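You operate a simulated robot arm through the tools that you are given. There is no shell and no other tool. Be economical: measure what you need, move in short steps, check, and stop when the job is done.

You are at the controls of a simulated robot arm. One attempt, no reset.

Task
Zero the yellow gauge, then feed the head in about 0.22 mm on it with the knob.
Fine: loosen the orange and black levers for it and tighten both again.

The check looks at the end state, three seconds after you hand in, the way a careful person would. Anything else that was tipped, shoved, dropped, spilled or broken makes it a failure.

Robot
A 7-joint arm with a fingered hand on a trunk, on a base that drives. Base frame: it is fixed to the floor where the robot stands at the start and does not move with it; the origin is under the middle of the robot, x ahead of it, y to its left, z up. Readings come in m, degrees, newtons and seconds.
With the tool pointing down near the work surface it reaches from about 0.3 to 0.7 m from the robot's upright axis, wherever it stands. Its first joint turns from -166.0 to 166.0 degrees. Places, roughly: arm lever [0.3, 0, 0.3]; axis switch [0.6, -0.2, 0.9]; black lever [0.6, 0.1, 1]; blue oil knob [0.7, 0, 1.1]; control switch [0.3, -0.3, 1.5]; dresser knob [0.5, 0.2, 0.7]; feed knob [0.6, 0, 1]; green oil knob [0.7, 0.1, 1.1]; handwheel [0.6, -0.3, 0.9]; main switch [1.5, 0, 0.7]; mode switch [0.3, -0.4, 1.5]; orange lever [0.6, -0.1, 1]; red oil knob [0.7, -0.1, 1.1]; step switch [0.2, -0.5, 1.5]; stop button [0.2, -0.5, 1.3]; white arm [0.4, -0.3, 0.7]. Payload 4 kg.
The TCP is the grasp point between the finger pads, 0.026 m short of the fingertips. In the tool frame z runs along the fingers and y along their closing line. The gripper opens to 0.148 m. The gripper's body begins 0.073 m behind the TCP. The gripper is a hand of 3 fingers: y runs from the thumb to the fingers, the wrist lies at [0, 0, -0.239] in the tool frame, and closing takes about 1.5 s.
Orientation is told as [roll, pitch, yaw] about the base's x, y, z axes, in that order, counted from this pose: with the fingers straight down and closing along the base's y, the tool's x points along the base's -x, its y along +y and its z along -z.

Tools
- The arm moves only by the tool apply_moves. Its argument "rows" is a list of rows, each a list of 6 numbers: the shift along the tool's x, y, z in m, then the turn, a rotation vector about the tool's x, y, z in degrees. In form: [[dx, dy, dz, ax, ay, az], ...]. A call has 1 to 8 rows; each row is the pose to reach, as a shift and turn from the pose commanded when the call began, along the tool's axes at that moment. "fingers" is the closure, from 0 (fully open) to 1 (shut), set as the call begins (left out, the last holds). A row lasts 0.2 s, in which the tool goes at most 0.05 m and 8.6 degrees; a call with a longer step from one row to the next is refused whole, and so is a gripper value outside its range. A pose out of reach is approached as far as the arm can. The call stops where the force on the tool passes 40 N (or 10 N more than at its start, if that is more) or the arm is blocked; 0.2 s more then pass. Each finger travels about 0.072 m/s and halts on what it meets, pressing with about 30 N; the grip force reading is that of the motor and also rises with nothing between the fingers. The clock runs only during rows and for 0.2 s after the last one: add rows that repeat a pose to give the fingers time. The reply holds the time, the measured pose of the TCP, the force on the tool along the base axes, the opening and the grip force, in the units named above and with some noise, with the torque about the TCP (base axes, N m) and any sound that the robot's microphone picked up.
- Cameras (640 x 400 px; columns grow to the right, rows downward): "scene" is now at [0.0168, 0.1108, 1.5413]; the picture's right is [-0.45, -0.89, 0.00], its down [-0.56, 0.28, -0.78] and it looks along [0.70, -0.35, -0.63] (base axes); focal length 225 px, centre (320, 200). "wrist" rides on the gripper at [0.068, -0.039, -0.09] in the tool frame; the picture's right is [0.50, 0.87, 0.00], its down [-0.66, 0.38, -0.65] and it looks along [-0.57, 0.33, 0.76] (tool axes); focal length 222 px, centre (320, 200). There is no depth. A picture from a camera that has moved, and an enlarged one, comes with that camera's place and axes in the base frame and with its lens.
- capture(camera): a new picture of that camera. The clock stands still meanwhile.
- slide_trunk(by): slides the trunk up (or, below 0, down) by that many m; the arm and the scene camera ride with it, the base frame stays. It gives what a move gives, with no picture.
- roll_base(legs): drives the robot by 1 to 6 legs, each [ahead, left, turn to the left] in m, m and degrees, along the robot's own axes; the way and the turn of a leg run together, so that a leg with both is an arc; at most 1.5 m and 180 degrees a leg. The arm and the cameras ride along, it lands a little off, and it stops where it bumps. It gives what a move gives.
- hand_shape(shape): the hand has 3 fingers and takes this shape, open, in about a second: jaw (thumb against the fingers, like two jaws); tri (thumb and two fingers); tip (a fingertip pinch); poke (one finger out to press); point (the index stretched); flat (the hand flat); cup (the hand cupped); fist (a fist). The gripper value then closes the fingers along that shape, each until it touches; the sizes above hold for jaw. It gives what a move gives, with no picture.
- aim_head(pan, tilt): turns the head with the scene camera to pan (to the left, within 155 degrees either way) and tilt (down, from -29 to 69), counted from straight ahead of the robot. It gives what a move gives.
- zoom(camera, box): a new picture of the part [left, top, right, bottom] of that camera's present view, enlarged. The clock stands still meanwhile.
- job_done(): hands the job in; it is judged then, once.

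Work in short steps. Places have to be worked out from the pictures, the camera data and where the tool is seen: move nearer, look again, correct. Check each grasp and each placing, and mend what went wrong. You have 120 turns and 78 pictures in all, those below and enlarged ones among them. Open the gripper and draw the arm clear of the work before you hand the job in, unless the task says otherwise; then end with one line.

The tools are called by a JSON object that holds its "fn" and its "kwargs". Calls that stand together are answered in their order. apply_moves: Moves the arm, as the interface text tells. Its arguments: {"type":"object","properties":{"rows":{"type":"array","items":{"type":"array","items":{"type":"number"}}},"fingers":{"type":"number"}},"required":["rows"]} The other tools are called the same way: slide_trunk (by) slides the trunk up or down; hand_shape (shape) gives the hand a shape; roll_base (legs) drives the base; aim_head (pan, tilt) turns the head that bears the scene camera; capture (camera) takes a picture; zoom (camera, box) takes an enlarged picture of a part of a camera's view; job_done () hands the job in.

At the start:

```text
t: 0.0
position: [0.3641, 0.0994, 1.2288]
ee_rot: [0.0, 0.0, 0.0]
force: [0.0, -0.1, -0.1]
torque: [-0.03, -0.02, 0.02]
gripper_width: 0.1475
finger_force: 0.0
shape: jaw
trunk travel left (down, up): [-0.5, 0.09]
robot x, y, heading: [0.0018, -0.0009, 0.3]
head pan, tilt: [-27.0, 38.7]
```

scene: 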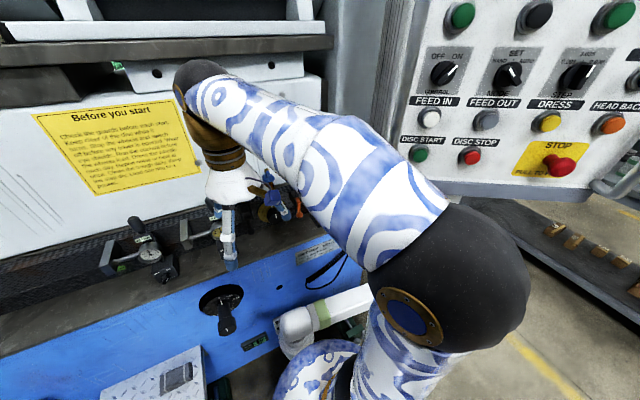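
wrist: 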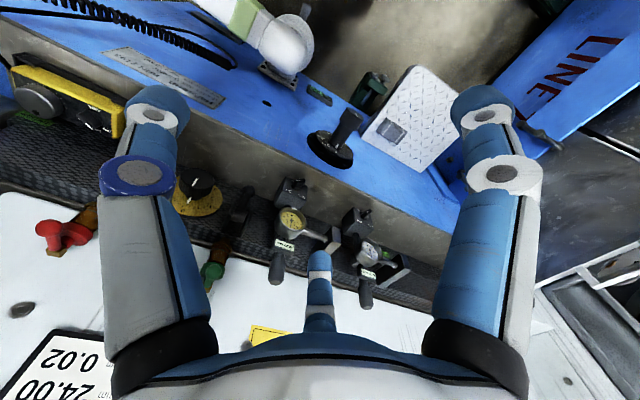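

I start by reading the sign and viewing the gauges up close.

{"fn": "zoom", "kwargs": {"camera": "scene", "box": [20, 80, 220, 205]}}

{"fn": "zoom", "kwargs": {"camera": "wrist", "box": [160, 150, 440, 325]}}

{"fn": "zoom", "kwargs": {"camera": "scene", "box": [90, 180, 330, 330]}}

```text
3.20 times, centred on (120, 142) of scene
camera zoom: at [0.0168, 0.1108, 1.5413], right [-0.45, -0.89, 0.0], down [-0.56, 0.28, -0.78], along [0.7, -0.35, -0.63], focal length 721 px, centre (960, 384)
```

zoom: 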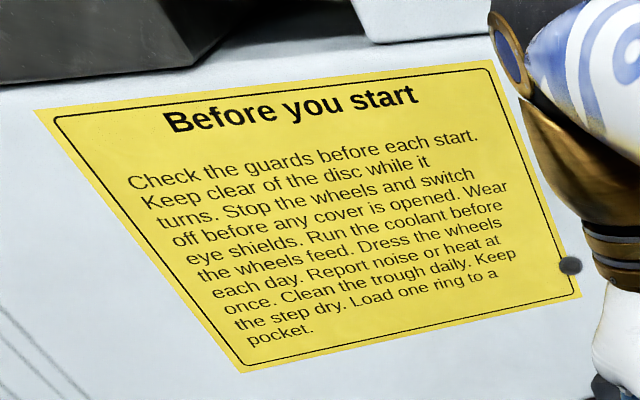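

```text
2.29 times, centred on (300, 238) of wrist
camera zoom: at [0.2966, 0.0615, 1.3189], right [-0.5, 0.87, 0.0], down [0.66, 0.38, 0.65], along [0.57, 0.33, -0.76], focal length 508 px, centre (366, 114)
```

zoom: 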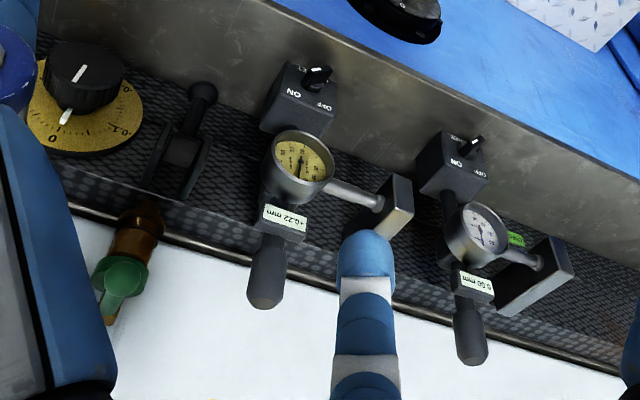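

```text
2.67 times, centred on (210, 255) of scene
camera zoom: at [0.0168, 0.1108, 1.5413], right [-0.45, -0.89, 0.0], down [-0.56, 0.28, -0.78], along [0.7, -0.35, -0.63], focal length 601 px, centre (613, 53)
```

zoom: 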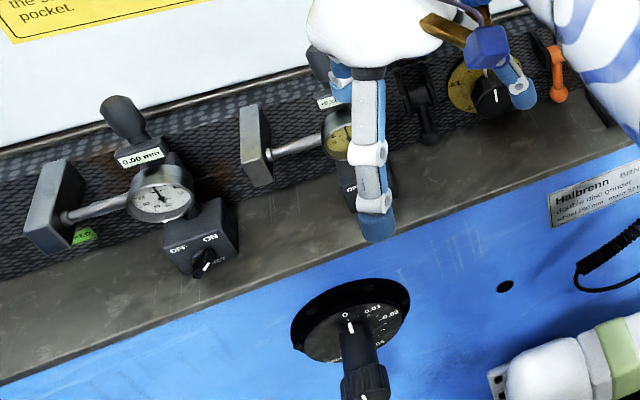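

The yellow gauge seems to sit near (0.62, 0.18, 1.0), the feed knob near (0.61, -0.01, 1.0), the black lever near (0.64, 0.08). I move the hand to the right so the head camera can see the gauge.

{"fn": "apply_moves", "kwargs": {"rows": [[0, -0.05, 0, 0, 0, 0], [0, -0.1, 0, 0, 0, 0], [0, -0.15, 0, 0, 0, 0], [0, -0.2, 0, 0, 0, 0]]}}

{"fn": "aim_head", "kwargs": {"pan": 0, "tilt": 42}}

{"fn": "capture", "kwargs": {"camera": "scene"}}

{"fn": "capture", "kwargs": {"camera": "wrist"}}

```text
t: 1.0
position: [0.3664, -0.1025, 1.225]
ee_rot: [0.0, 0.0, -0.1]
force: [-0.1, 0.7, 0.7]
torque: [-0.03, 0.02, -0.03]
gripper_width: 0.1483
finger_force: 0.1
shape: jaw
trunk travel left (down, up): [-0.5, 0.09]
robot x, y, heading: [0.0016, 0.001, 0.0]
head pan, tilt: [-27.0, 38.7]
```

```text
t: 1.9
position: [0.3666, -0.1008, 1.224]
ee_rot: [-0.1, 0.0, -0.1]
force: [-0.2, 0.3, -0.4]
torque: [0.0, 0.02, -0.03]
gripper_width: 0.1479
finger_force: 0.0
shape: jaw
trunk travel left (down, up): [-0.5, 0.09]
robot x, y, heading: [-0.0015, 0.0007, -0.3]
head pan, tilt: [0.0, 42.0]
```

```text
72 pictures are left
camera scene: at [0.0239, 0.1496, 1.5365], right [0.0, -1.0, 0.0], down [-0.67, 0.0, -0.74], along [0.74, 0.0, -0.67], focal length 225 px, centre (320, 200)
```

scene: 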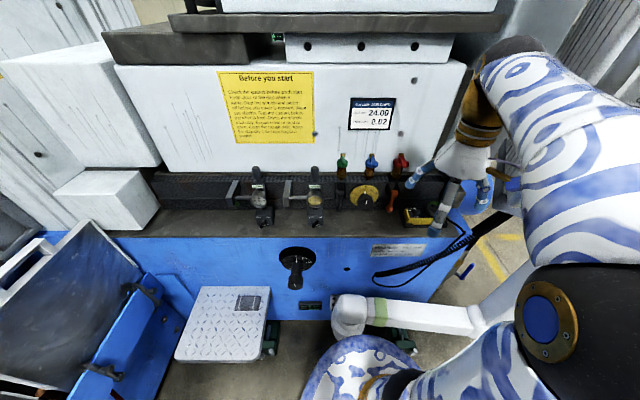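

```text
71 pictures are left
camera wrist: at [0.2994, -0.1396, 1.3163], right [-0.5, 0.87, 0.0], down [0.66, 0.38, 0.65], along [0.57, 0.33, -0.76], focal length 222 px, centre (320, 200)
```

wrist: 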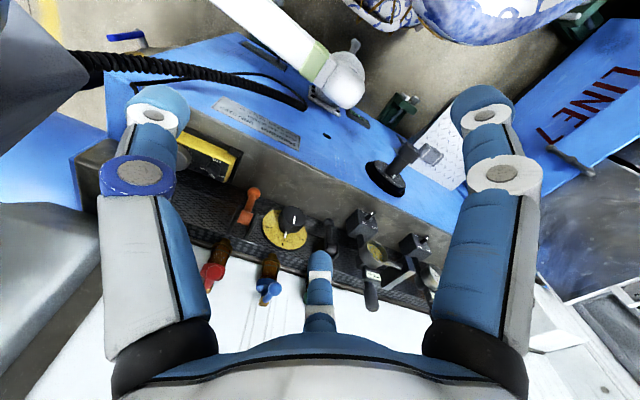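

{"fn": "zoom", "kwargs": {"camera": "scene", "box": [280, 165, 360, 215]}}

{"fn": "zoom", "kwargs": {"camera": "scene", "box": [320, 150, 416, 210]}}

{"fn": "zoom", "kwargs": {"camera": "scene", "box": [210, 70, 410, 195]}}

```text
8.00 times, centred on (320, 190) of scene
camera zoom: at [0.0239, 0.1496, 1.5365], right [0.0, -1.0, 0.0], down [-0.67, 0.0, -0.74], along [0.74, 0.0, -0.67], focal length 1802 px, centre (320, 280)
```

zoom: 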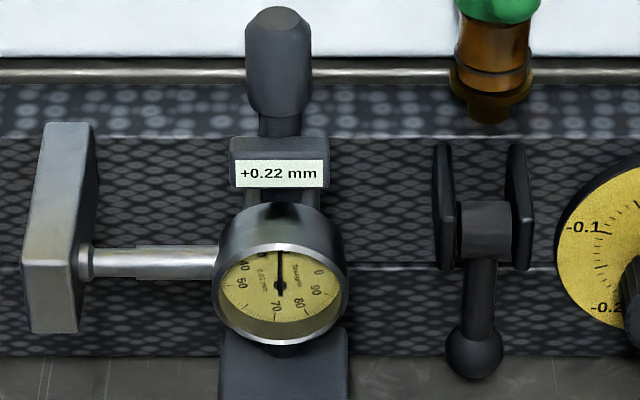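

```text
6.67 times, centred on (368, 180) of scene
camera zoom: at [0.0239, 0.1496, 1.5365], right [0.0, -1.0, 0.0], down [-0.67, 0.0, -0.74], along [0.74, 0.0, -0.67], focal length 1502 px, centre (0, 333)
```

zoom: 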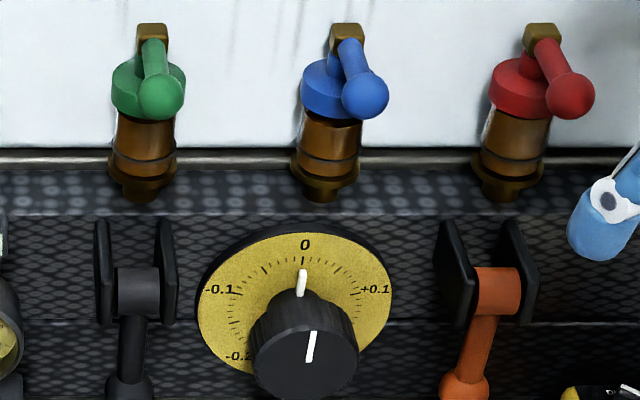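

```text
3.20 times, centred on (310, 132) of scene
camera zoom: at [0.0239, 0.1496, 1.5365], right [0.0, -1.0, 0.0], down [-0.67, 0.0, -0.74], along [0.74, 0.0, -0.67], focal length 721 px, centre (352, 416)
```

zoom: 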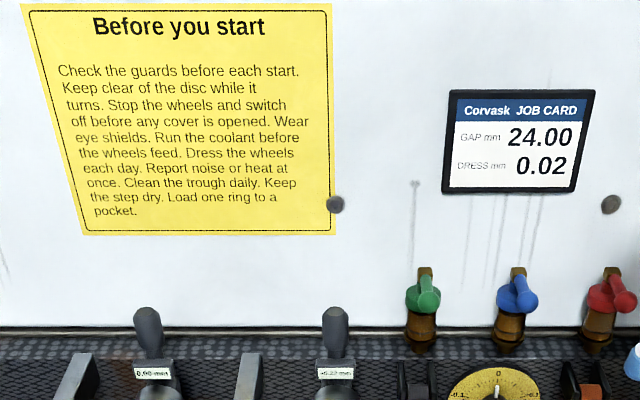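

The switch box below each gauge may matter; I look at it closely.

{"fn": "zoom", "kwargs": {"camera": "scene", "box": [292, 190, 340, 220]}}

{"fn": "zoom", "kwargs": {"camera": "scene", "box": [220, 180, 300, 230]}}

```text
13.33 times, centred on (316, 205) of scene
camera zoom: at [0.0239, 0.1496, 1.5365], right [0.0, -1.0, 0.0], down [-0.67, 0.0, -0.74], along [0.74, 0.0, -0.67], focal length 3004 px, centre (373, 133)
```

zoom: 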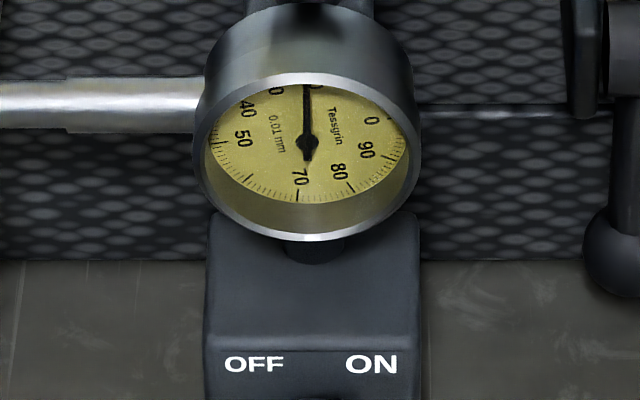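

```text
8.00 times, centred on (260, 205) of scene
camera zoom: at [0.0239, 0.1496, 1.5365], right [0.0, -1.0, 0.0], down [-0.67, 0.0, -0.74], along [0.74, 0.0, -0.67], focal length 1802 px, centre (800, 160)
```

zoom: 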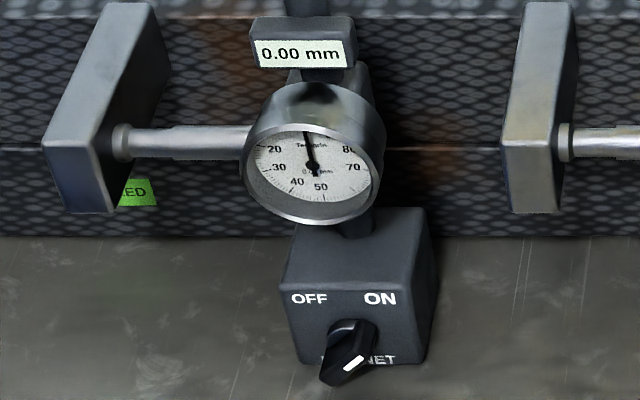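

Zeroing looks like turning the bezel (the 0 mark is ~80° clockwise from the needle). Before approaching I check how the hand looks from outside and get a closer view of the levers with the wrist camera.

{"fn": "zoom", "kwargs": {"camera": "scene", "box": [380, 110, 540, 210]}}

{"fn": "zoom", "kwargs": {"camera": "wrist", "box": [190, 170, 430, 320]}}

```text
4.00 times, centred on (460, 160) of scene
camera zoom: at [0.0239, 0.1496, 1.5365], right [0.0, -1.0, 0.0], down [-0.67, 0.0, -0.74], along [0.74, 0.0, -0.67], focal length 901 px, centre (-240, 360)
```

zoom: 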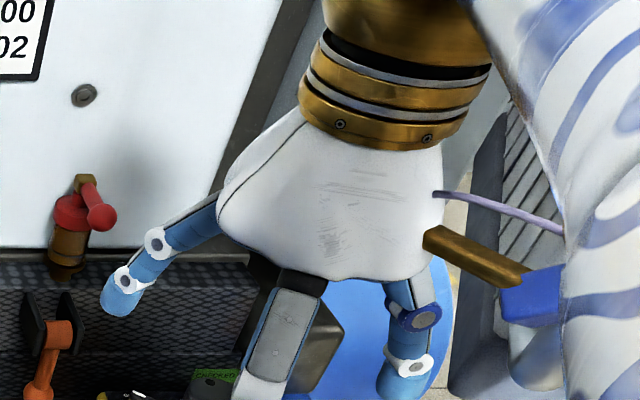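

```text
2.67 times, centred on (310, 245) of wrist
camera zoom: at [0.2994, -0.1396, 1.3163], right [-0.5, 0.87, 0.0], down [0.66, 0.38, 0.65], along [0.57, 0.33, -0.76], focal length 592 px, centre (347, 80)
```

zoom: 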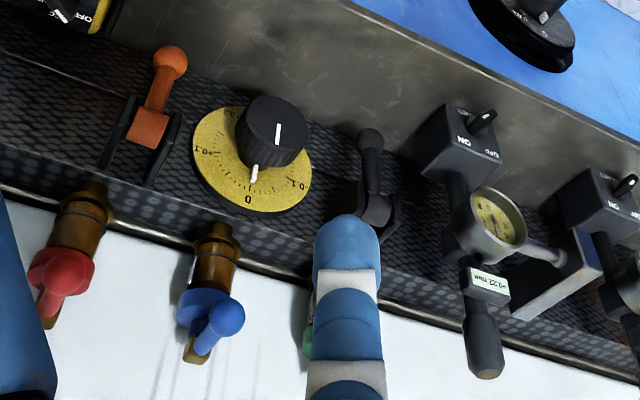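

Triangulating: black lever hinge about (0.624, 0.077, 1.025), its ball about (0.637, 0.077, 0.935), and bezel face centre about (0.584, 0.166, 1.022). I move the hand in front of the black lever, pitched 45° forward with fingers partly closed, and look.

{"fn": "apply_moves", "kwargs": {"rows": [[-0.015, 0.03, 0.015, 0, -7.5, 0], [-0.03, 0.06, 0.03, 0, -15, 0], [-0.045, 0.09, 0.05, 0, -22.5, 0], [-0.06, 0.12, 0.065, 0, -30, 0], [-0.075, 0.15, 0.08, 0, -37.5, 0], [-0.09, 0.178, 0.1, 0, -45, 0], [-0.09, 0.178, 0.1, 0, -45, 0]], "fingers": 0.45}}

{"fn": "capture", "kwargs": {"camera": "wrist"}}

{"fn": "capture", "kwargs": {"camera": "scene"}}

```text
t: 3.5
position: [0.456, 0.0767, 1.1288]
ee_rot: [0.0, -45.0, 0.1]
force: [0.5, 0.0, -0.7]
torque: [0.02, 0.04, 0.02]
gripper_width: 0.0819
finger_force: 0.1
shape: jaw
trunk travel left (down, up): [-0.5, 0.09]
robot x, y, heading: [0.0008, -0.0005, 0.2]
head pan, tilt: [0.0, 42.0]
```

```text
63 pictures are left
camera wrist: at [0.3432, 0.0386, 1.1439], right [-0.35, 0.87, -0.35], down [0.0, 0.38, 0.93], along [0.94, 0.33, -0.13], focal length 222 px, centre (320, 200)
```

wrist: 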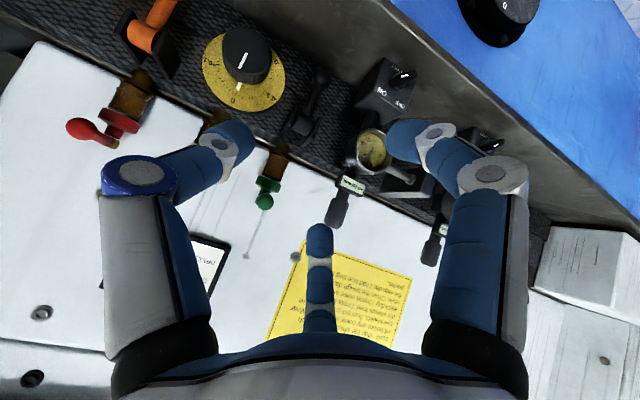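

```text
62 pictures are left
camera scene: at [0.0239, 0.1498, 1.5365], right [0.0, -1.0, 0.0], down [-0.67, 0.0, -0.74], along [0.74, 0.0, -0.67], focal length 225 px, centre (320, 200)
```

scene: 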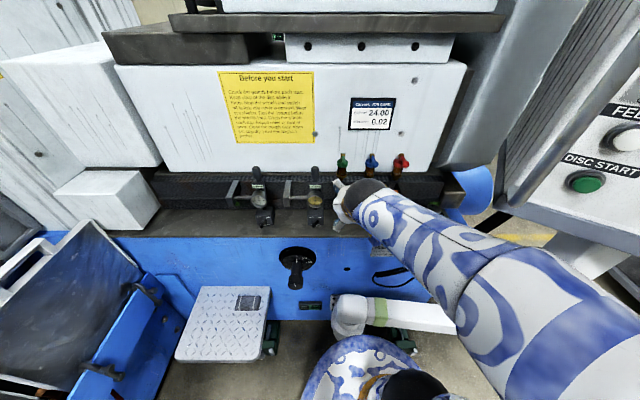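

The jaw's two opposing fingers look widely spread, so for a lever ball a fingertip pinch may suit better; I try the tip shape here in free space and look.

{"fn": "hand_shape", "kwargs": {"shape": "tip"}}

{"fn": "capture", "kwargs": {"camera": "wrist"}}

{"fn": "apply_moves", "kwargs": {"rows": [[0, 0, 0, 0, 0, 0], [0, 0, 0, 0, 0, 0], [0, 0, 0, 0, 0, 0], [0, 0, 0, 0, 0, 0], [0, 0, 0, 0, 0, 0]], "fingers": 0.6}}

{"fn": "capture", "kwargs": {"camera": "wrist"}}

```text
t: 4.4
position: [0.4549, 0.0763, 1.1283]
ee_rot: [0.0, -45.1, 0.0]
force: [-0.4, 0.1, 1.0]
torque: [0.0, 0.0, 0.01]
gripper_width: 0.1479
finger_force: 0.0
shape: tip
trunk travel left (down, up): [-0.5, 0.09]
robot x, y, heading: [0.0029, -0.0014, 0.1]
head pan, tilt: [0.0, 42.0]
```

```text
61 pictures are left
camera wrist: at [0.3432, 0.0382, 1.1443], right [-0.35, 0.87, -0.35], down [0.0, 0.38, 0.93], along [0.94, 0.33, -0.13], focal length 222 px, centre (320, 200)
```

wrist: 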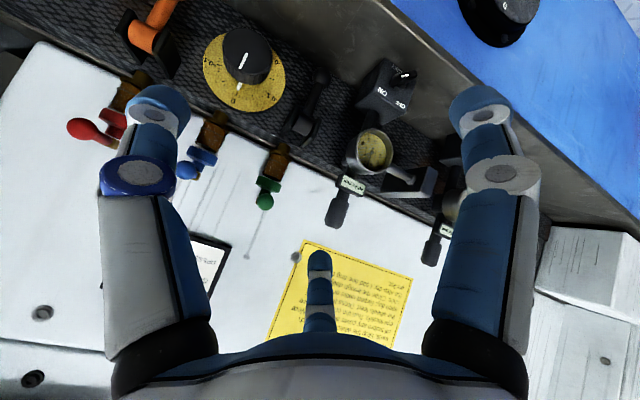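

```text
t: 5.6
position: [0.4554, 0.0752, 1.1271]
ee_rot: [0.0, -45.0, -0.1]
force: [-0.2, -0.8, -0.6]
torque: [0.03, -0.03, -0.02]
gripper_width: 0.0598
finger_force: 0.1
shape: tip
trunk travel left (down, up): [-0.5, 0.09]
robot x, y, heading: [-0.0007, 0.0019, -0.0]
head pan, tilt: [0.0, 42.0]
```

```text
60 pictures are left
camera wrist: at [0.3432, 0.0382, 1.1443], right [-0.35, 0.87, -0.35], down [0.0, 0.38, 0.93], along [0.94, 0.33, -0.13], focal length 222 px, centre (320, 200)
```

wrist: 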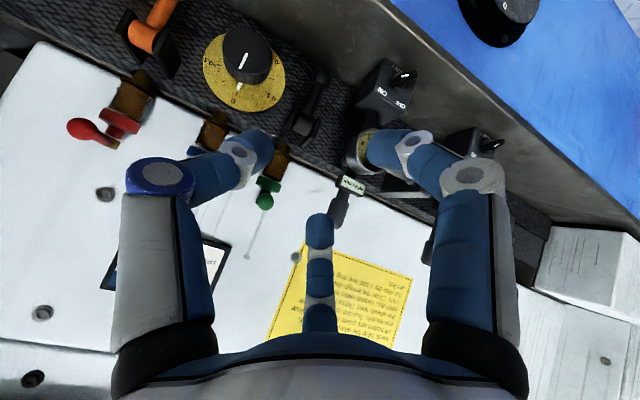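

Now a close zoom on the black lever from here to judge the clearance behind and below its ball.

{"fn": "zoom", "kwargs": {"camera": "wrist", "box": [256, 40, 384, 120]}}

{"fn": "zoom", "kwargs": {"camera": "wrist", "box": [96, 0, 256, 100]}}

```text
5.00 times, centred on (320, 80) of wrist
camera zoom: at [0.3432, 0.0382, 1.1443], right [-0.35, 0.87, -0.35], down [0.0, 0.38, 0.93], along [0.94, 0.33, -0.13], focal length 1111 px, centre (320, 800)
```

zoom: 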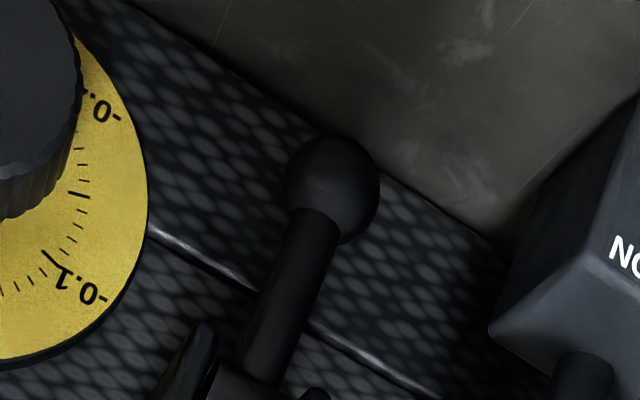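

```text
4.00 times, centred on (176, 50) of wrist
camera zoom: at [0.3432, 0.0382, 1.1443], right [-0.35, 0.87, -0.35], down [0.0, 0.38, 0.93], along [0.94, 0.33, -0.13], focal length 888 px, centre (896, 800)
```

zoom: 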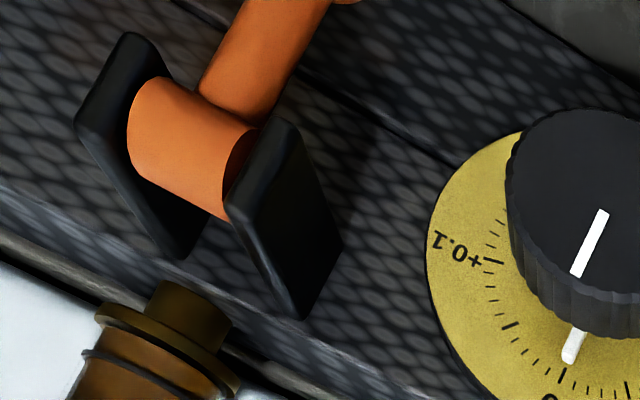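

The ball is about 18 mm above the ledge and slightly off the panel, centre near (0.62, 0.077, 0.95). I roll the hand -30° so the stalk falls between two fingers, and advance part way.

{"fn": "apply_moves", "kwargs": {"rows": [[0, 0, 0.03, 0, 0, -7.5], [0, 0, 0.06, 0, 0, -15], [0.002, 0.001, 0.09, 0, 0, -22.5], [0.004, 0.002, 0.12, 0, 0, -30], [0.004, 0.002, 0.14, 0, 0, -30], [0.004, 0.002, 0.14, 0, 0, -30]], "fingers": 0.65}}

{"fn": "capture", "kwargs": {"camera": "wrist"}}

```text
t: 7.0
position: [0.5511, 0.0785, 1.0252]
ee_rot: [-26.6, -37.8, 39.2]
force: [1.1, 0.5, 0.2]
torque: [0.0, 0.0, 0.03]
gripper_width: 0.052
finger_force: 0.1
shape: tip
trunk travel left (down, up): [-0.5, 0.09]
robot x, y, heading: [0.0017, 0.0006, -0.2]
head pan, tilt: [0.0, 42.0]
```

```text
57 pictures are left
camera wrist: at [0.4597, 0.0127, 1.0625], right [-0.61, 0.5, -0.61], down [-0.19, 0.66, 0.73], along [0.77, 0.57, -0.3], focal length 222 px, centre (320, 200)
```

wrist: 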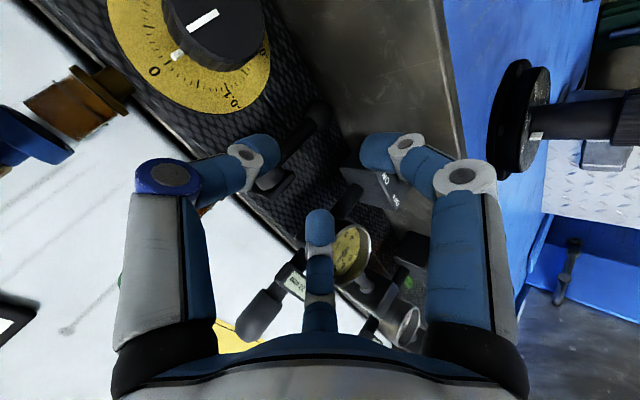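

The ball lies almost straight ahead along the tool axis, about 0.11 m from the TCP. I advance 0.07 m and look again.

{"fn": "apply_moves", "kwargs": {"rows": [[0, 0, 0.025, 0, 0, 0], [0, 0, 0.05, 0, 0, 0], [0, 0, 0.07, 0, 0, 0], [0, 0, 0.07, 0, 0, 0]]}}

{"fn": "capture", "kwargs": {"camera": "wrist"}}

{"fn": "zoom", "kwargs": {"camera": "scene", "box": [290, 165, 386, 225]}}

```text
t: 8.0
position: [0.6001, 0.0786, 0.976]
ee_rot: [-26.6, -37.7, 39.2]
force: [0.3, -0.5, 0.5]
torque: [-0.04, -0.01, 0.03]
gripper_width: 0.0521
finger_force: 0.1
shape: tip
trunk travel left (down, up): [-0.5, 0.09]
robot x, y, heading: [-0.0005, 0.0027, -0.0]
head pan, tilt: [0.0, 42.0]
```

```text
56 pictures are left
camera wrist: at [0.5086, 0.0114, 1.0127], right [-0.61, 0.5, -0.61], down [-0.19, 0.66, 0.73], along [0.77, 0.57, -0.3], focal length 222 px, centre (320, 200)
```

wrist: 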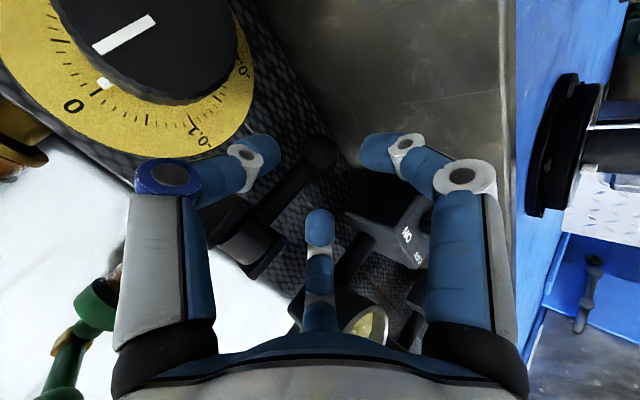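

```text
6.67 times, centred on (338, 195) of scene
camera zoom: at [0.0241, 0.1498, 1.5365], right [0.0, -1.0, 0.0], down [-0.67, 0.0, -0.74], along [0.74, 0.0, -0.67], focal length 1502 px, centre (200, 233)
```

zoom: 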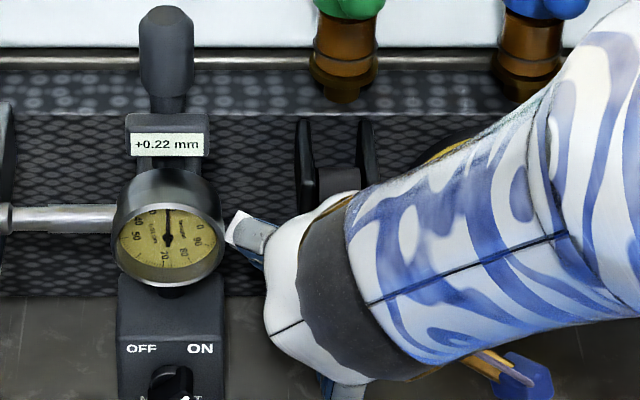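

The ball is centred ahead, ~45–60 mm from the TCP; one knuckle is within ~5 mm of the gauge in y, so I shift 4 mm right and advance 32 mm carefully.

{"fn": "apply_moves", "kwargs": {"rows": [[0.002, -0.0035, 0, 0, 0, 0], [0.002, -0.0035, 0.016, 0, 0, 0], [0.002, -0.0035, 0.032, 0, 0, 0], [0.002, -0.0035, 0.032, 0, 0, 0]]}}

{"fn": "capture", "kwargs": {"camera": "wrist"}}

{"fn": "zoom", "kwargs": {"camera": "scene", "box": [290, 165, 386, 225]}}

```text
t: 9.0
position: [0.6227, 0.0755, 0.9543]
ee_rot: [-26.6, -37.7, 39.3]
force: [0.5, 0.9, -0.2]
torque: [0.0, 0.02, 0.02]
gripper_width: 0.0522
finger_force: 0.0
shape: tip
trunk travel left (down, up): [-0.5, 0.09]
robot x, y, heading: [0.0017, 0.0034, 0.0]
head pan, tilt: [0.0, 42.0]
```

```text
54 pictures are left
camera wrist: at [0.5308, 0.0079, 0.9907], right [-0.61, 0.5, -0.61], down [-0.19, 0.66, 0.73], along [0.77, 0.57, -0.3], focal length 222 px, centre (320, 200)
```

wrist: 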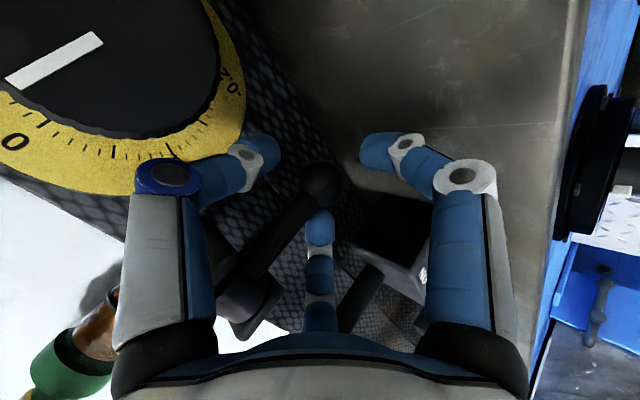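

```text
6.67 times, centred on (338, 195) of scene
camera zoom: at [0.0241, 0.1498, 1.5365], right [0.0, -1.0, 0.0], down [-0.67, 0.0, -0.74], along [0.74, 0.0, -0.67], focal length 1502 px, centre (200, 233)
```

zoom: 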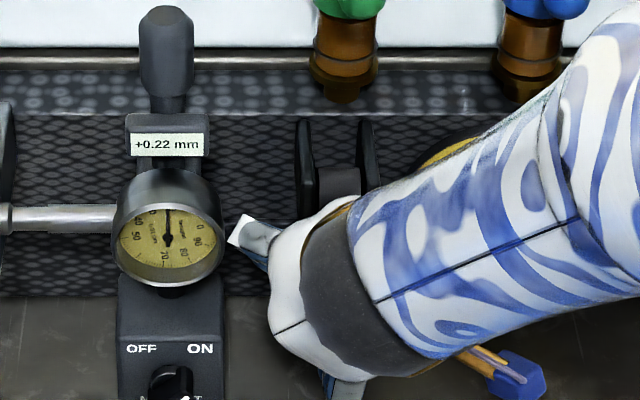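

The ball centre is about 26 mm beyond the TCP (at the fingertips); advance 13 mm and close.

{"fn": "apply_moves", "kwargs": {"rows": [[-0.002, 0.001, 0.007, 0, 0, 0], [-0.003, 0.002, 0.013, 0, 0, 0], [-0.003, 0.002, 0.013, 0, 0, 0]]}}

{"fn": "apply_moves", "kwargs": {"rows": [[0, 0, 0, 0, 0, 0], [0, 0, 0, 0, 0, 0], [0, 0, 0, 0, 0, 0], [0, 0, 0, 0, 0, 0]], "fingers": 1.0}}

{"fn": "capture", "kwargs": {"camera": "wrist"}}

```text
t: 9.8
position: [0.6324, 0.0783, 0.9457]
ee_rot: [-26.7, -37.9, 39.3]
force: [0.4, 0.2, 0.0]
torque: [-0.02, 0.01, 0.0]
gripper_width: 0.0519
finger_force: 0.1
shape: tip
trunk travel left (down, up): [-0.5, 0.09]
robot x, y, heading: [0.0013, 0.001, -0.1]
head pan, tilt: [0.0, 42.0]
```

```text
t: 10.8
position: [0.6331, 0.0772, 0.9438]
ee_rot: [-26.5, -37.6, 39.1]
force: [0.7, -3.9, -19.7]
torque: [0.03, 0.06, -0.05]
gripper_width: 0.0075
finger_force: 30.6
shape: tip
trunk travel left (down, up): [-0.5, 0.09]
robot x, y, heading: [0.0014, -0.001, -0.1]
head pan, tilt: [0.0, 42.0]
```

```text
52 pictures are left
camera wrist: at [0.5415, 0.0112, 0.9803], right [-0.61, 0.5, -0.61], down [-0.19, 0.66, 0.73], along [0.77, 0.57, -0.31], focal length 222 px, centre (320, 200)
```

wrist: 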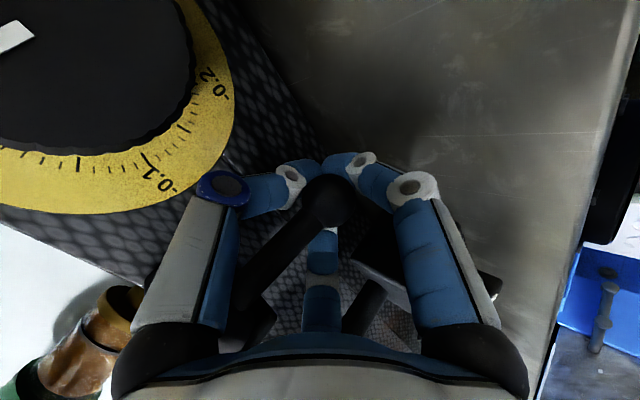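

The ball is caged inside the closed fingers. Now I test-swing the lever toward the robot and up, on an arc about its hinge.

{"fn": "apply_moves", "kwargs": {"rows": [[0.004, 0.0023, -0.0062, 0, 0, 0], [0.008, 0.0045, -0.0125, 0, 0, 0], [0.012, 0.007, -0.019, 0, 0, 0], [0.0157, 0.009, -0.0257, 0, 0, 0], [0.0157, 0.009, -0.0257, 0, 0, 0]]}}

{"fn": "capture", "kwargs": {"camera": "wrist"}}

```text
t: 12.0
position: [0.6018, 0.0773, 0.9528]
ee_rot: [-26.7, -37.7, 39.4]
force: [0.6, -0.4, -1.0]
torque: [0.01, -0.02, -0.03]
gripper_width: 0.0067
finger_force: 29.9
shape: tip
trunk travel left (down, up): [-0.5, 0.09]
robot x, y, heading: [-0.0, 0.0018, 0.0]
head pan, tilt: [0.0, 42.0]
```

```text
51 pictures are left
camera wrist: at [0.5112, 0.0112, 0.9889], right [-0.61, 0.5, -0.61], down [-0.2, 0.66, 0.73], along [0.77, 0.57, -0.3], focal length 222 px, centre (320, 200)
```

wrist: 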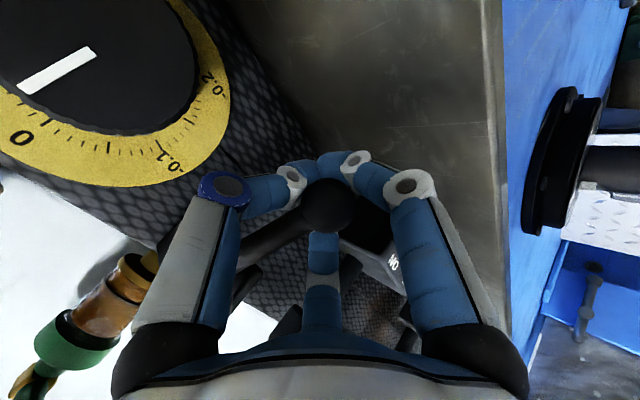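

The lever followed with low force. I continue the arc to about 50°.

{"fn": "apply_moves", "kwargs": {"rows": [[0.003, 0.0018, -0.011, 0, 0, 0], [0.0061, 0.0036, -0.0225, 0, 0, 0], [0.0067, 0.004, -0.034, 0, 0, 0], [0.0069, 0.004, -0.0458, 0, 0, 0], [0.0069, 0.004, -0.0458, 0, 0, 0]]}}

{"fn": "zoom", "kwargs": {"camera": "scene", "box": [290, 165, 386, 225]}}

{"fn": "capture", "kwargs": {"camera": "wrist"}}

```text
t: 13.2
position: [0.5635, 0.0768, 0.9794]
ee_rot: [-26.5, -37.8, 39.1]
force: [8.8, -7.6, 3.2]
torque: [0.06, 0.08, 0.03]
gripper_width: 0.007
finger_force: 29.4
shape: tip
trunk travel left (down, up): [-0.5, 0.09]
robot x, y, heading: [0.0019, 0.0037, 0.1]
head pan, tilt: [0.0, 42.0]
```

```text
6.67 times, centred on (338, 195) of scene
camera zoom: at [0.0251, 0.1484, 1.5366], right [0.0, -1.0, 0.0], down [-0.67, 0.0, -0.74], along [0.74, 0.0, -0.67], focal length 1502 px, centre (200, 233)
```

zoom: 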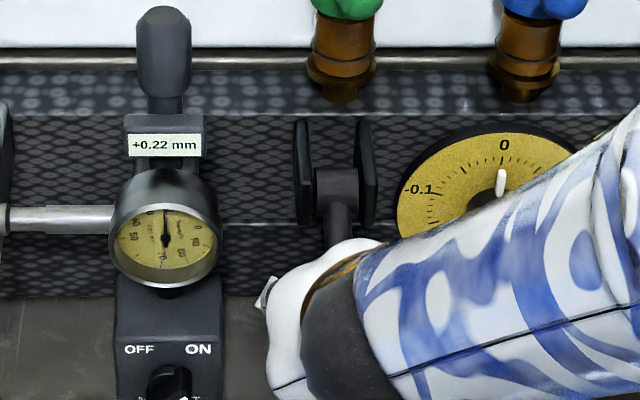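

```text
49 pictures are left
camera wrist: at [0.4723, 0.0104, 1.0153], right [-0.61, 0.5, -0.61], down [-0.19, 0.66, 0.73], along [0.77, 0.56, -0.3], focal length 222 px, centre (320, 200)
```

wrist: 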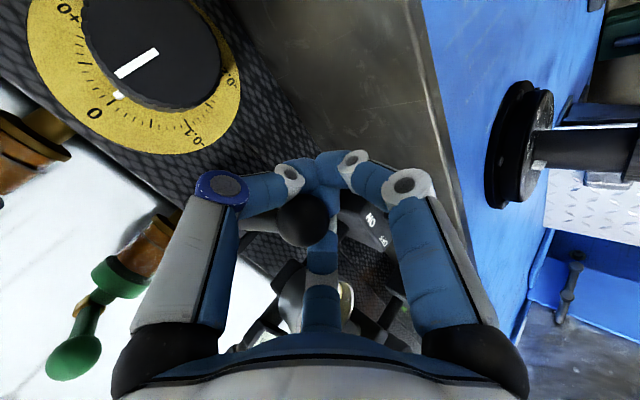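

Continuing the arc to about 80°.

{"fn": "apply_moves", "kwargs": {"rows": [[-0.002, -0.0012, -0.0115, 0, 0, 0], [-0.0044, -0.0026, -0.0229, 0, 0, 0], [-0.009, -0.005, -0.0335, 0, 0, 0], [-0.0138, -0.008, -0.0437, 0, 0, 0], [-0.0138, -0.008, -0.0437, 0, 0, 0]]}}

{"fn": "capture", "kwargs": {"camera": "wrist"}}

```text
t: 13.8
position: [0.5576, 0.0758, 0.9855]
ee_rot: [-26.0, -37.0, 38.5]
force: [25.8, -2.0, -25.2]
torque: [0.01, 0.33, -0.05]
gripper_width: 0.0054
finger_force: 29.7
shape: tip
trunk travel left (down, up): [-0.5, 0.09]
robot x, y, heading: [0.002, -0.0001, -0.2]
head pan, tilt: [0.0, 42.0]
stopped in row 2: the force on the tool passed its limit at 47 N (the readings are from after the stop); the commanded pose is now the measured one
```

```text
48 pictures are left
camera wrist: at [0.4667, 0.0096, 1.0239], right [-0.62, 0.5, -0.6], down [-0.18, 0.66, 0.73], along [0.76, 0.56, -0.31], focal length 222 px, centre (320, 200)
```

wrist: 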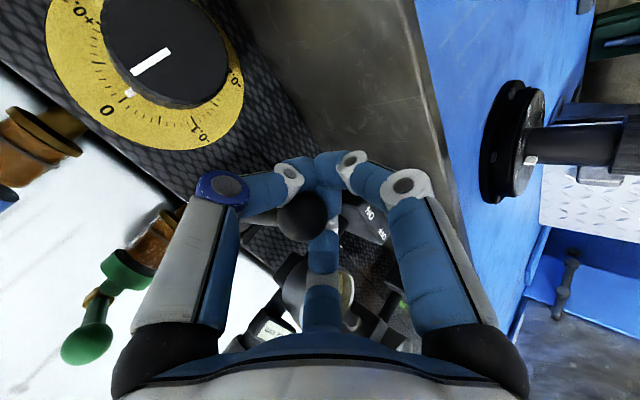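

The resisting force is tangential, so the lever seems to have reached its end stop (~55–60° up). I open, back off along the tool axis, and look.

{"fn": "apply_moves", "kwargs": {"rows": [[0, 0, 0.006, 0, 0, 0], [0, 0, 0.006, 0, 0, 0], [0, 0, 0.006, 0, 0, 0], [0, 0, 0.006, 0, 0, 0]], "fingers": 0.55}}

{"fn": "apply_moves", "kwargs": {"rows": [[0, 0, -0.03, 0, 0, 0], [0, 0, -0.06, 0, 0, 0], [0, 0, -0.1, 0, 0, 0], [0, 0, -0.1, 0, 0, 0]]}}

{"fn": "capture", "kwargs": {"camera": "wrist"}}

{"fn": "zoom", "kwargs": {"camera": "scene", "box": [290, 165, 386, 225]}}

```text
t: 14.8
position: [0.5563, 0.0772, 0.9863]
ee_rot: [-26.3, -37.4, 38.9]
force: [1.2, -0.9, 0.7]
torque: [-0.02, 0.03, 0.0]
gripper_width: 0.0659
finger_force: 0.1
shape: tip
trunk travel left (down, up): [-0.5, 0.09]
robot x, y, heading: [-0.0011, -0.0008, -0.3]
head pan, tilt: [0.0, 42.0]
```

```text
t: 15.8
position: [0.4872, 0.0776, 1.0594]
ee_rot: [-26.3, -37.5, 39.0]
force: [-0.4, 0.4, 0.2]
torque: [-0.01, 0.01, 0.01]
gripper_width: 0.0664
finger_force: 0.2
shape: tip
trunk travel left (down, up): [-0.5, 0.09]
robot x, y, heading: [0.0013, 0.0023, 0.2]
head pan, tilt: [0.0, 42.0]
```

```text
47 pictures are left
camera wrist: at [0.3972, 0.011, 1.0951], right [-0.62, 0.5, -0.61], down [-0.19, 0.66, 0.73], along [0.77, 0.56, -0.31], focal length 222 px, centre (320, 200)
```

wrist: 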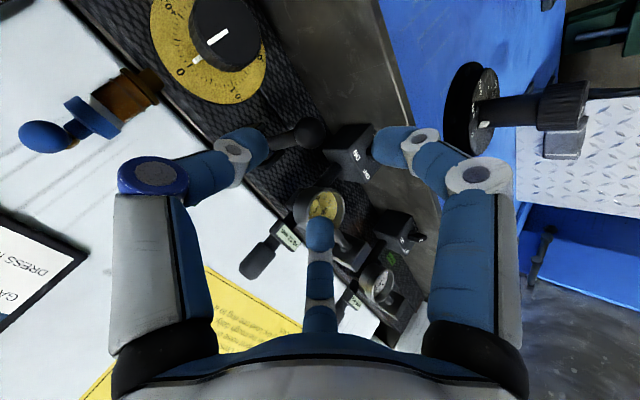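

```text
6.67 times, centred on (338, 195) of scene
camera zoom: at [0.0241, 0.1497, 1.5364], right [0.0, -1.0, 0.0], down [-0.67, 0.0, -0.74], along [0.74, 0.0, -0.67], focal length 1502 px, centre (200, 233)
```

zoom: 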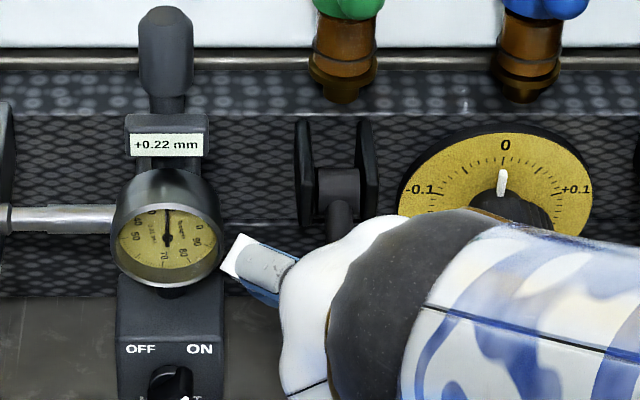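

The black lever stays up. Now I move sideways to the orange lever (ball expected near (0.64, -0.115, 0.937)) and look.

{"fn": "apply_moves", "kwargs": {"rows": [[0.02, -0.0346, -0.01, 0, 0, 0], [0.04, -0.0693, -0.01, 0, 0, 0], [0.06, -0.104, -0.01, 0, 0, 0], [0.08, -0.1386, -0.01, 0, 0, 0], [0.0963, -0.1668, -0.01, 0, 0, 0], [0.0963, -0.1668, -0.01, 0, 0, 0]], "fingers": 0.65}}

{"fn": "capture", "kwargs": {"camera": "wrist"}}

{"fn": "capture", "kwargs": {"camera": "scene"}}

```text
t: 17.2
position: [0.4794, -0.1165, 1.0644]
ee_rot: [-26.2, -37.6, 38.9]
force: [-0.1, 0.2, -0.1]
torque: [0.0, 0.01, 0.0]
gripper_width: 0.0521
finger_force: 0.0
shape: tip
trunk travel left (down, up): [-0.5, 0.09]
robot x, y, heading: [0.0019, -0.0023, -0.1]
head pan, tilt: [0.0, 42.0]
```

```text
45 pictures are left
camera wrist: at [0.3882, -0.183, 1.101], right [-0.62, 0.5, -0.61], down [-0.19, 0.66, 0.73], along [0.77, 0.56, -0.31], focal length 222 px, centre (320, 200)
```

wrist: 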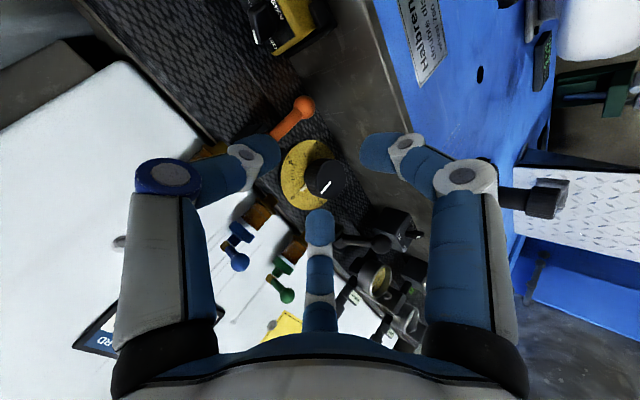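

```text
44 pictures are left
camera scene: at [0.0243, 0.1495, 1.5365], right [0.0, -1.0, 0.0], down [-0.67, 0.0, -0.74], along [0.74, 0.0, -0.67], focal length 225 px, centre (320, 200)
```

scene: 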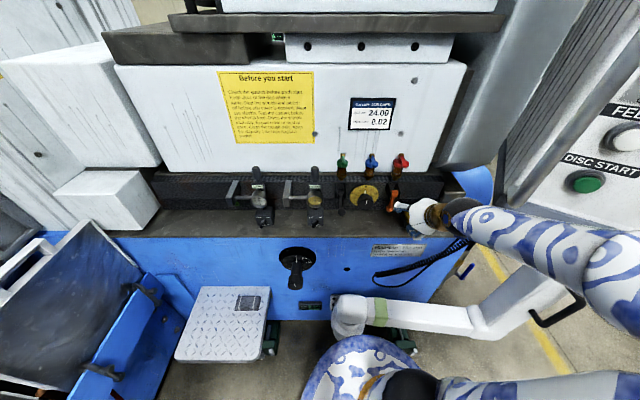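

Orange ball located at (0.642, -0.114, 0.937). I align laterally and advance to 60 mm short, then look.

{"fn": "apply_moves", "kwargs": {"rows": [[-0.0219, -0.0104, 0.02, 0, 0, 0], [-0.0219, -0.0104, 0.05, 0, 0, 0], [-0.0219, -0.0104, 0.085, 0, 0, 0], [-0.0219, -0.0104, 0.12, 0, 0, 0], [-0.0219, -0.0104, 0.15, 0, 0, 0], [-0.0219, -0.0104, 0.15, 0, 0, 0]]}}

{"fn": "capture", "kwargs": {"camera": "wrist"}}

{"fn": "zoom", "kwargs": {"camera": "scene", "box": [352, 160, 480, 240]}}

```text
t: 18.6
position: [0.6024, -0.115, 0.9738]
ee_rot: [-26.3, -37.6, 38.8]
force: [1.4, -0.3, -0.2]
torque: [0.0, -0.01, 0.02]
gripper_width: 0.052
finger_force: 0.1
shape: tip
out of reach, approached as far as the arm can: row 5
trunk travel left (down, up): [-0.5, 0.09]
robot x, y, heading: [-0.0017, 0.0015, 0.1]
head pan, tilt: [0.0, 42.0]
```

```text
43 pictures are left
camera wrist: at [0.511, -0.1811, 1.0109], right [-0.62, 0.5, -0.61], down [-0.19, 0.66, 0.73], along [0.77, 0.56, -0.31], focal length 222 px, centre (320, 200)
```

wrist: 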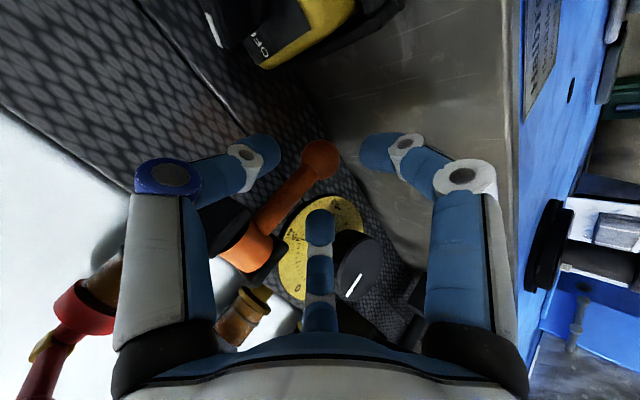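

```text
5.00 times, centred on (416, 200) of scene
camera zoom: at [0.0246, 0.1497, 1.5365], right [0.0, -1.0, 0.0], down [-0.67, 0.0, -0.74], along [0.74, 0.0, -0.67], focal length 1126 px, centre (-160, 200)
```

zoom: 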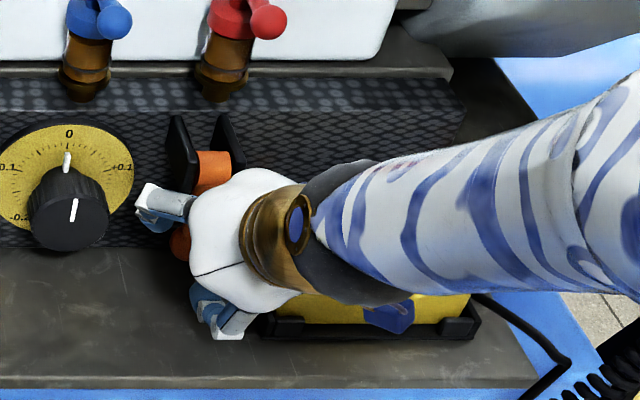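

It's at the edge of reach here. I'll back off a little and check the floor in front of the base before driving ahead a few cm.

{"fn": "apply_moves", "kwargs": {"rows": [[0, 0, -0.04, 0, 0, 0], [0, 0, -0.08, 0, 0, 0], [0, 0, -0.12, 0, 0, 0]]}}

{"fn": "aim_head", "kwargs": {"pan": 10, "tilt": 69}}

{"fn": "capture", "kwargs": {"camera": "scene"}}

```text
t: 19.4
position: [0.5178, -0.1121, 1.0598]
ee_rot: [-26.3, -37.4, 39.0]
force: [0.6, -0.2, -1.6]
torque: [-0.01, 0.01, -0.02]
gripper_width: 0.0522
finger_force: 0.0
shape: tip
trunk travel left (down, up): [-0.5, 0.09]
robot x, y, heading: [0.0001, 0.002, 0.1]
head pan, tilt: [0.0, 42.0]
```

```text
t: 20.3
position: [0.5192, -0.1145, 1.0588]
ee_rot: [-26.2, -37.4, 38.8]
force: [0.6, 0.4, -0.6]
torque: [-0.01, -0.01, 0.0]
gripper_width: 0.0521
finger_force: 0.2
shape: tip
trunk travel left (down, up): [-0.5, 0.09]
robot x, y, heading: [-0.0016, -0.0032, -0.1]
head pan, tilt: [10.0, 68.8]
```

```text
41 pictures are left
camera scene: at [-0.0042, 0.1593, 1.5033], right [0.17, -0.98, 0.0], down [-0.92, -0.16, -0.36], along [0.36, 0.06, -0.93], focal length 225 px, centre (320, 200)
```

scene: 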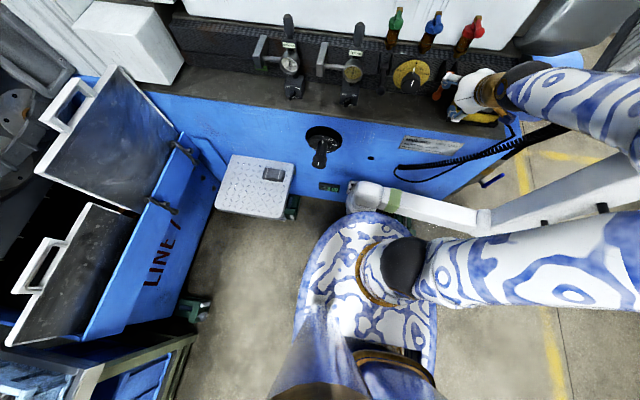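

Driving ahead risks bumping the machine's white arm, and the radius isn't extreme, so a wrist joint limit is more likely. I try a smaller roll (+15°) and advance again.

{"fn": "apply_moves", "kwargs": {"rows": [[0, 0, 0.03, 0, 0, 7.5], [0, 0, 0.06, 0, 0, 15], [0, 0, 0.09, 0, 0, 15], [0, 0, 0.12, 0, 0, 15], [0, 0, 0.14, 0, 0, 15], [0, 0, 0.148, 0, 0, 15], [0, 0, 0.148, 0, 0, 15]]}}

{"fn": "capture", "kwargs": {"camera": "wrist"}}

```text
t: 21.9
position: [0.6209, -0.1137, 0.9542]
ee_rot: [-14.4, -42.7, 20.5]
force: [-1.0, -0.2, 0.8]
torque: [0.02, -0.02, 0.04]
gripper_width: 0.0519
finger_force: 0.1
shape: tip
out of reach, approached as far as the arm can: row 4
trunk travel left (down, up): [-0.5, 0.09]
robot x, y, heading: [-0.0005, -0.0032, -0.1]
head pan, tilt: [10.0, 68.8]
```

```text
40 pictures are left
camera wrist: at [0.519, -0.1672, 0.98], right [-0.5, 0.71, -0.5], down [-0.08, 0.54, 0.84], along [0.86, 0.46, -0.21], focal length 222 px, centre (320, 200)
```

wrist: 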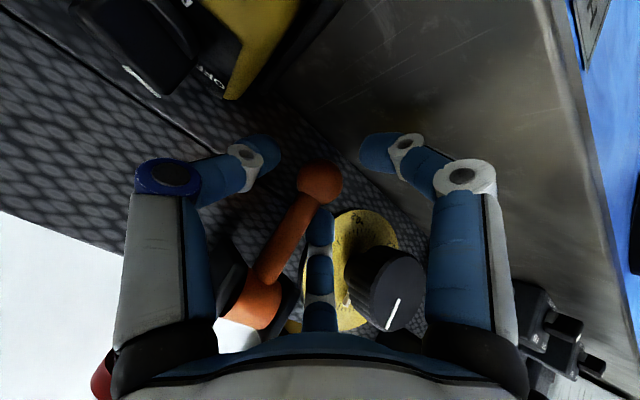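

It reached anyway; the ball is centred just beyond the fingertips. Advance 13 mm and close.

{"fn": "apply_moves", "kwargs": {"rows": [[0, 0, 0.007, 0, 0, 0], [0, 0, 0.014, 0, 0, 0], [0, 0, 0.014, 0, 0, 0]]}}

{"fn": "apply_moves", "kwargs": {"rows": [[0, 0, 0, 0, 0, 0], [0, 0, 0, 0, 0, 0], [0, 0, 0, 0, 0, 0], [0, 0, 0, 0, 0, 0]], "fingers": 1.0}}

{"fn": "capture", "kwargs": {"camera": "wrist"}}

```text
t: 22.7
position: [0.6311, -0.114, 0.9442]
ee_rot: [-14.4, -42.8, 20.6]
force: [1.5, 0.3, -0.5]
torque: [0.0, 0.0, 0.01]
gripper_width: 0.0522
finger_force: 0.1
shape: tip
trunk travel left (down, up): [-0.5, 0.09]
robot x, y, heading: [-0.0008, -0.0027, -0.0]
head pan, tilt: [10.0, 68.8]
```

```text
t: 23.7
position: [0.6315, -0.114, 0.9434]
ee_rot: [-14.0, -42.5, 20.3]
force: [0.3, -2.8, -19.5]
torque: [0.05, 0.07, -0.02]
gripper_width: 0.0066
finger_force: 29.7
shape: tip
trunk travel left (down, up): [-0.5, 0.09]
robot x, y, heading: [-0.0007, 0.0015, 0.1]
head pan, tilt: [10.0, 68.8]
```

```text
39 pictures are left
camera wrist: at [0.529, -0.1681, 0.9681], right [-0.5, 0.71, -0.49], down [-0.07, 0.53, 0.84], along [0.86, 0.46, -0.22], focal length 222 px, centre (320, 200)
```

wrist: 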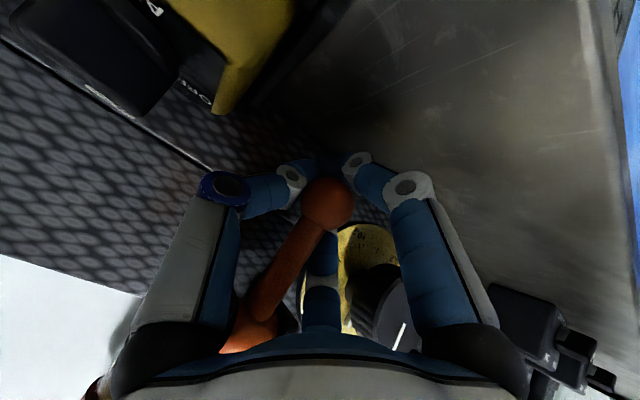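

Caged the same way. I swing the orange lever up along the same arc until it stops.

{"fn": "apply_moves", "kwargs": {"rows": [[0.0085, 0.0023, -0.0125, 0, 0, 0], [0.0175, 0.0047, -0.0257, 0, 0, 0], [0.0215, 0.0058, -0.037, 0, 0, 0], [0.0243, 0.0065, -0.0482, 0, 0, 0], [0.0252, 0.0067, -0.06, 0, 0, 0], [0.0252, 0.0067, -0.0715, 0, 0, 0], [0.0235, 0.0063, -0.08, 0, 0, 0], [0.0225, 0.006, -0.0869, 0, 0, 0]]}}

{"fn": "capture", "kwargs": {"camera": "wrist"}}

```text
t: 25.5
position: [0.5582, -0.112, 0.9868]
ee_rot: [-13.8, -42.3, 20.3]
force: [25.8, -2.4, -26.0]
torque: [-0.03, 0.33, -0.09]
gripper_width: 0.0049
finger_force: 29.8
shape: tip
trunk travel left (down, up): [-0.5, 0.09]
robot x, y, heading: [0.0037, -0.0024, 0.2]
head pan, tilt: [10.0, 68.8]
stopped in row 8: the force on the tool passed its limit at 42 N (the readings are from after the stop); the commanded pose is now the measured one
```

```text
38 pictures are left
camera wrist: at [0.4562, -0.167, 1.0126], right [-0.51, 0.71, -0.49], down [-0.07, 0.53, 0.84], along [0.86, 0.46, -0.22], focal length 222 px, centre (320, 200)
```

wrist: 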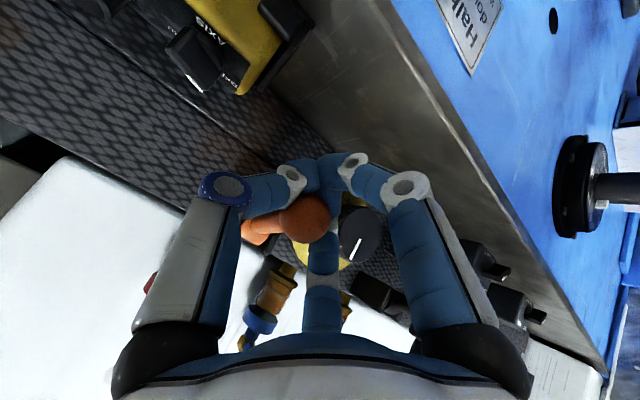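

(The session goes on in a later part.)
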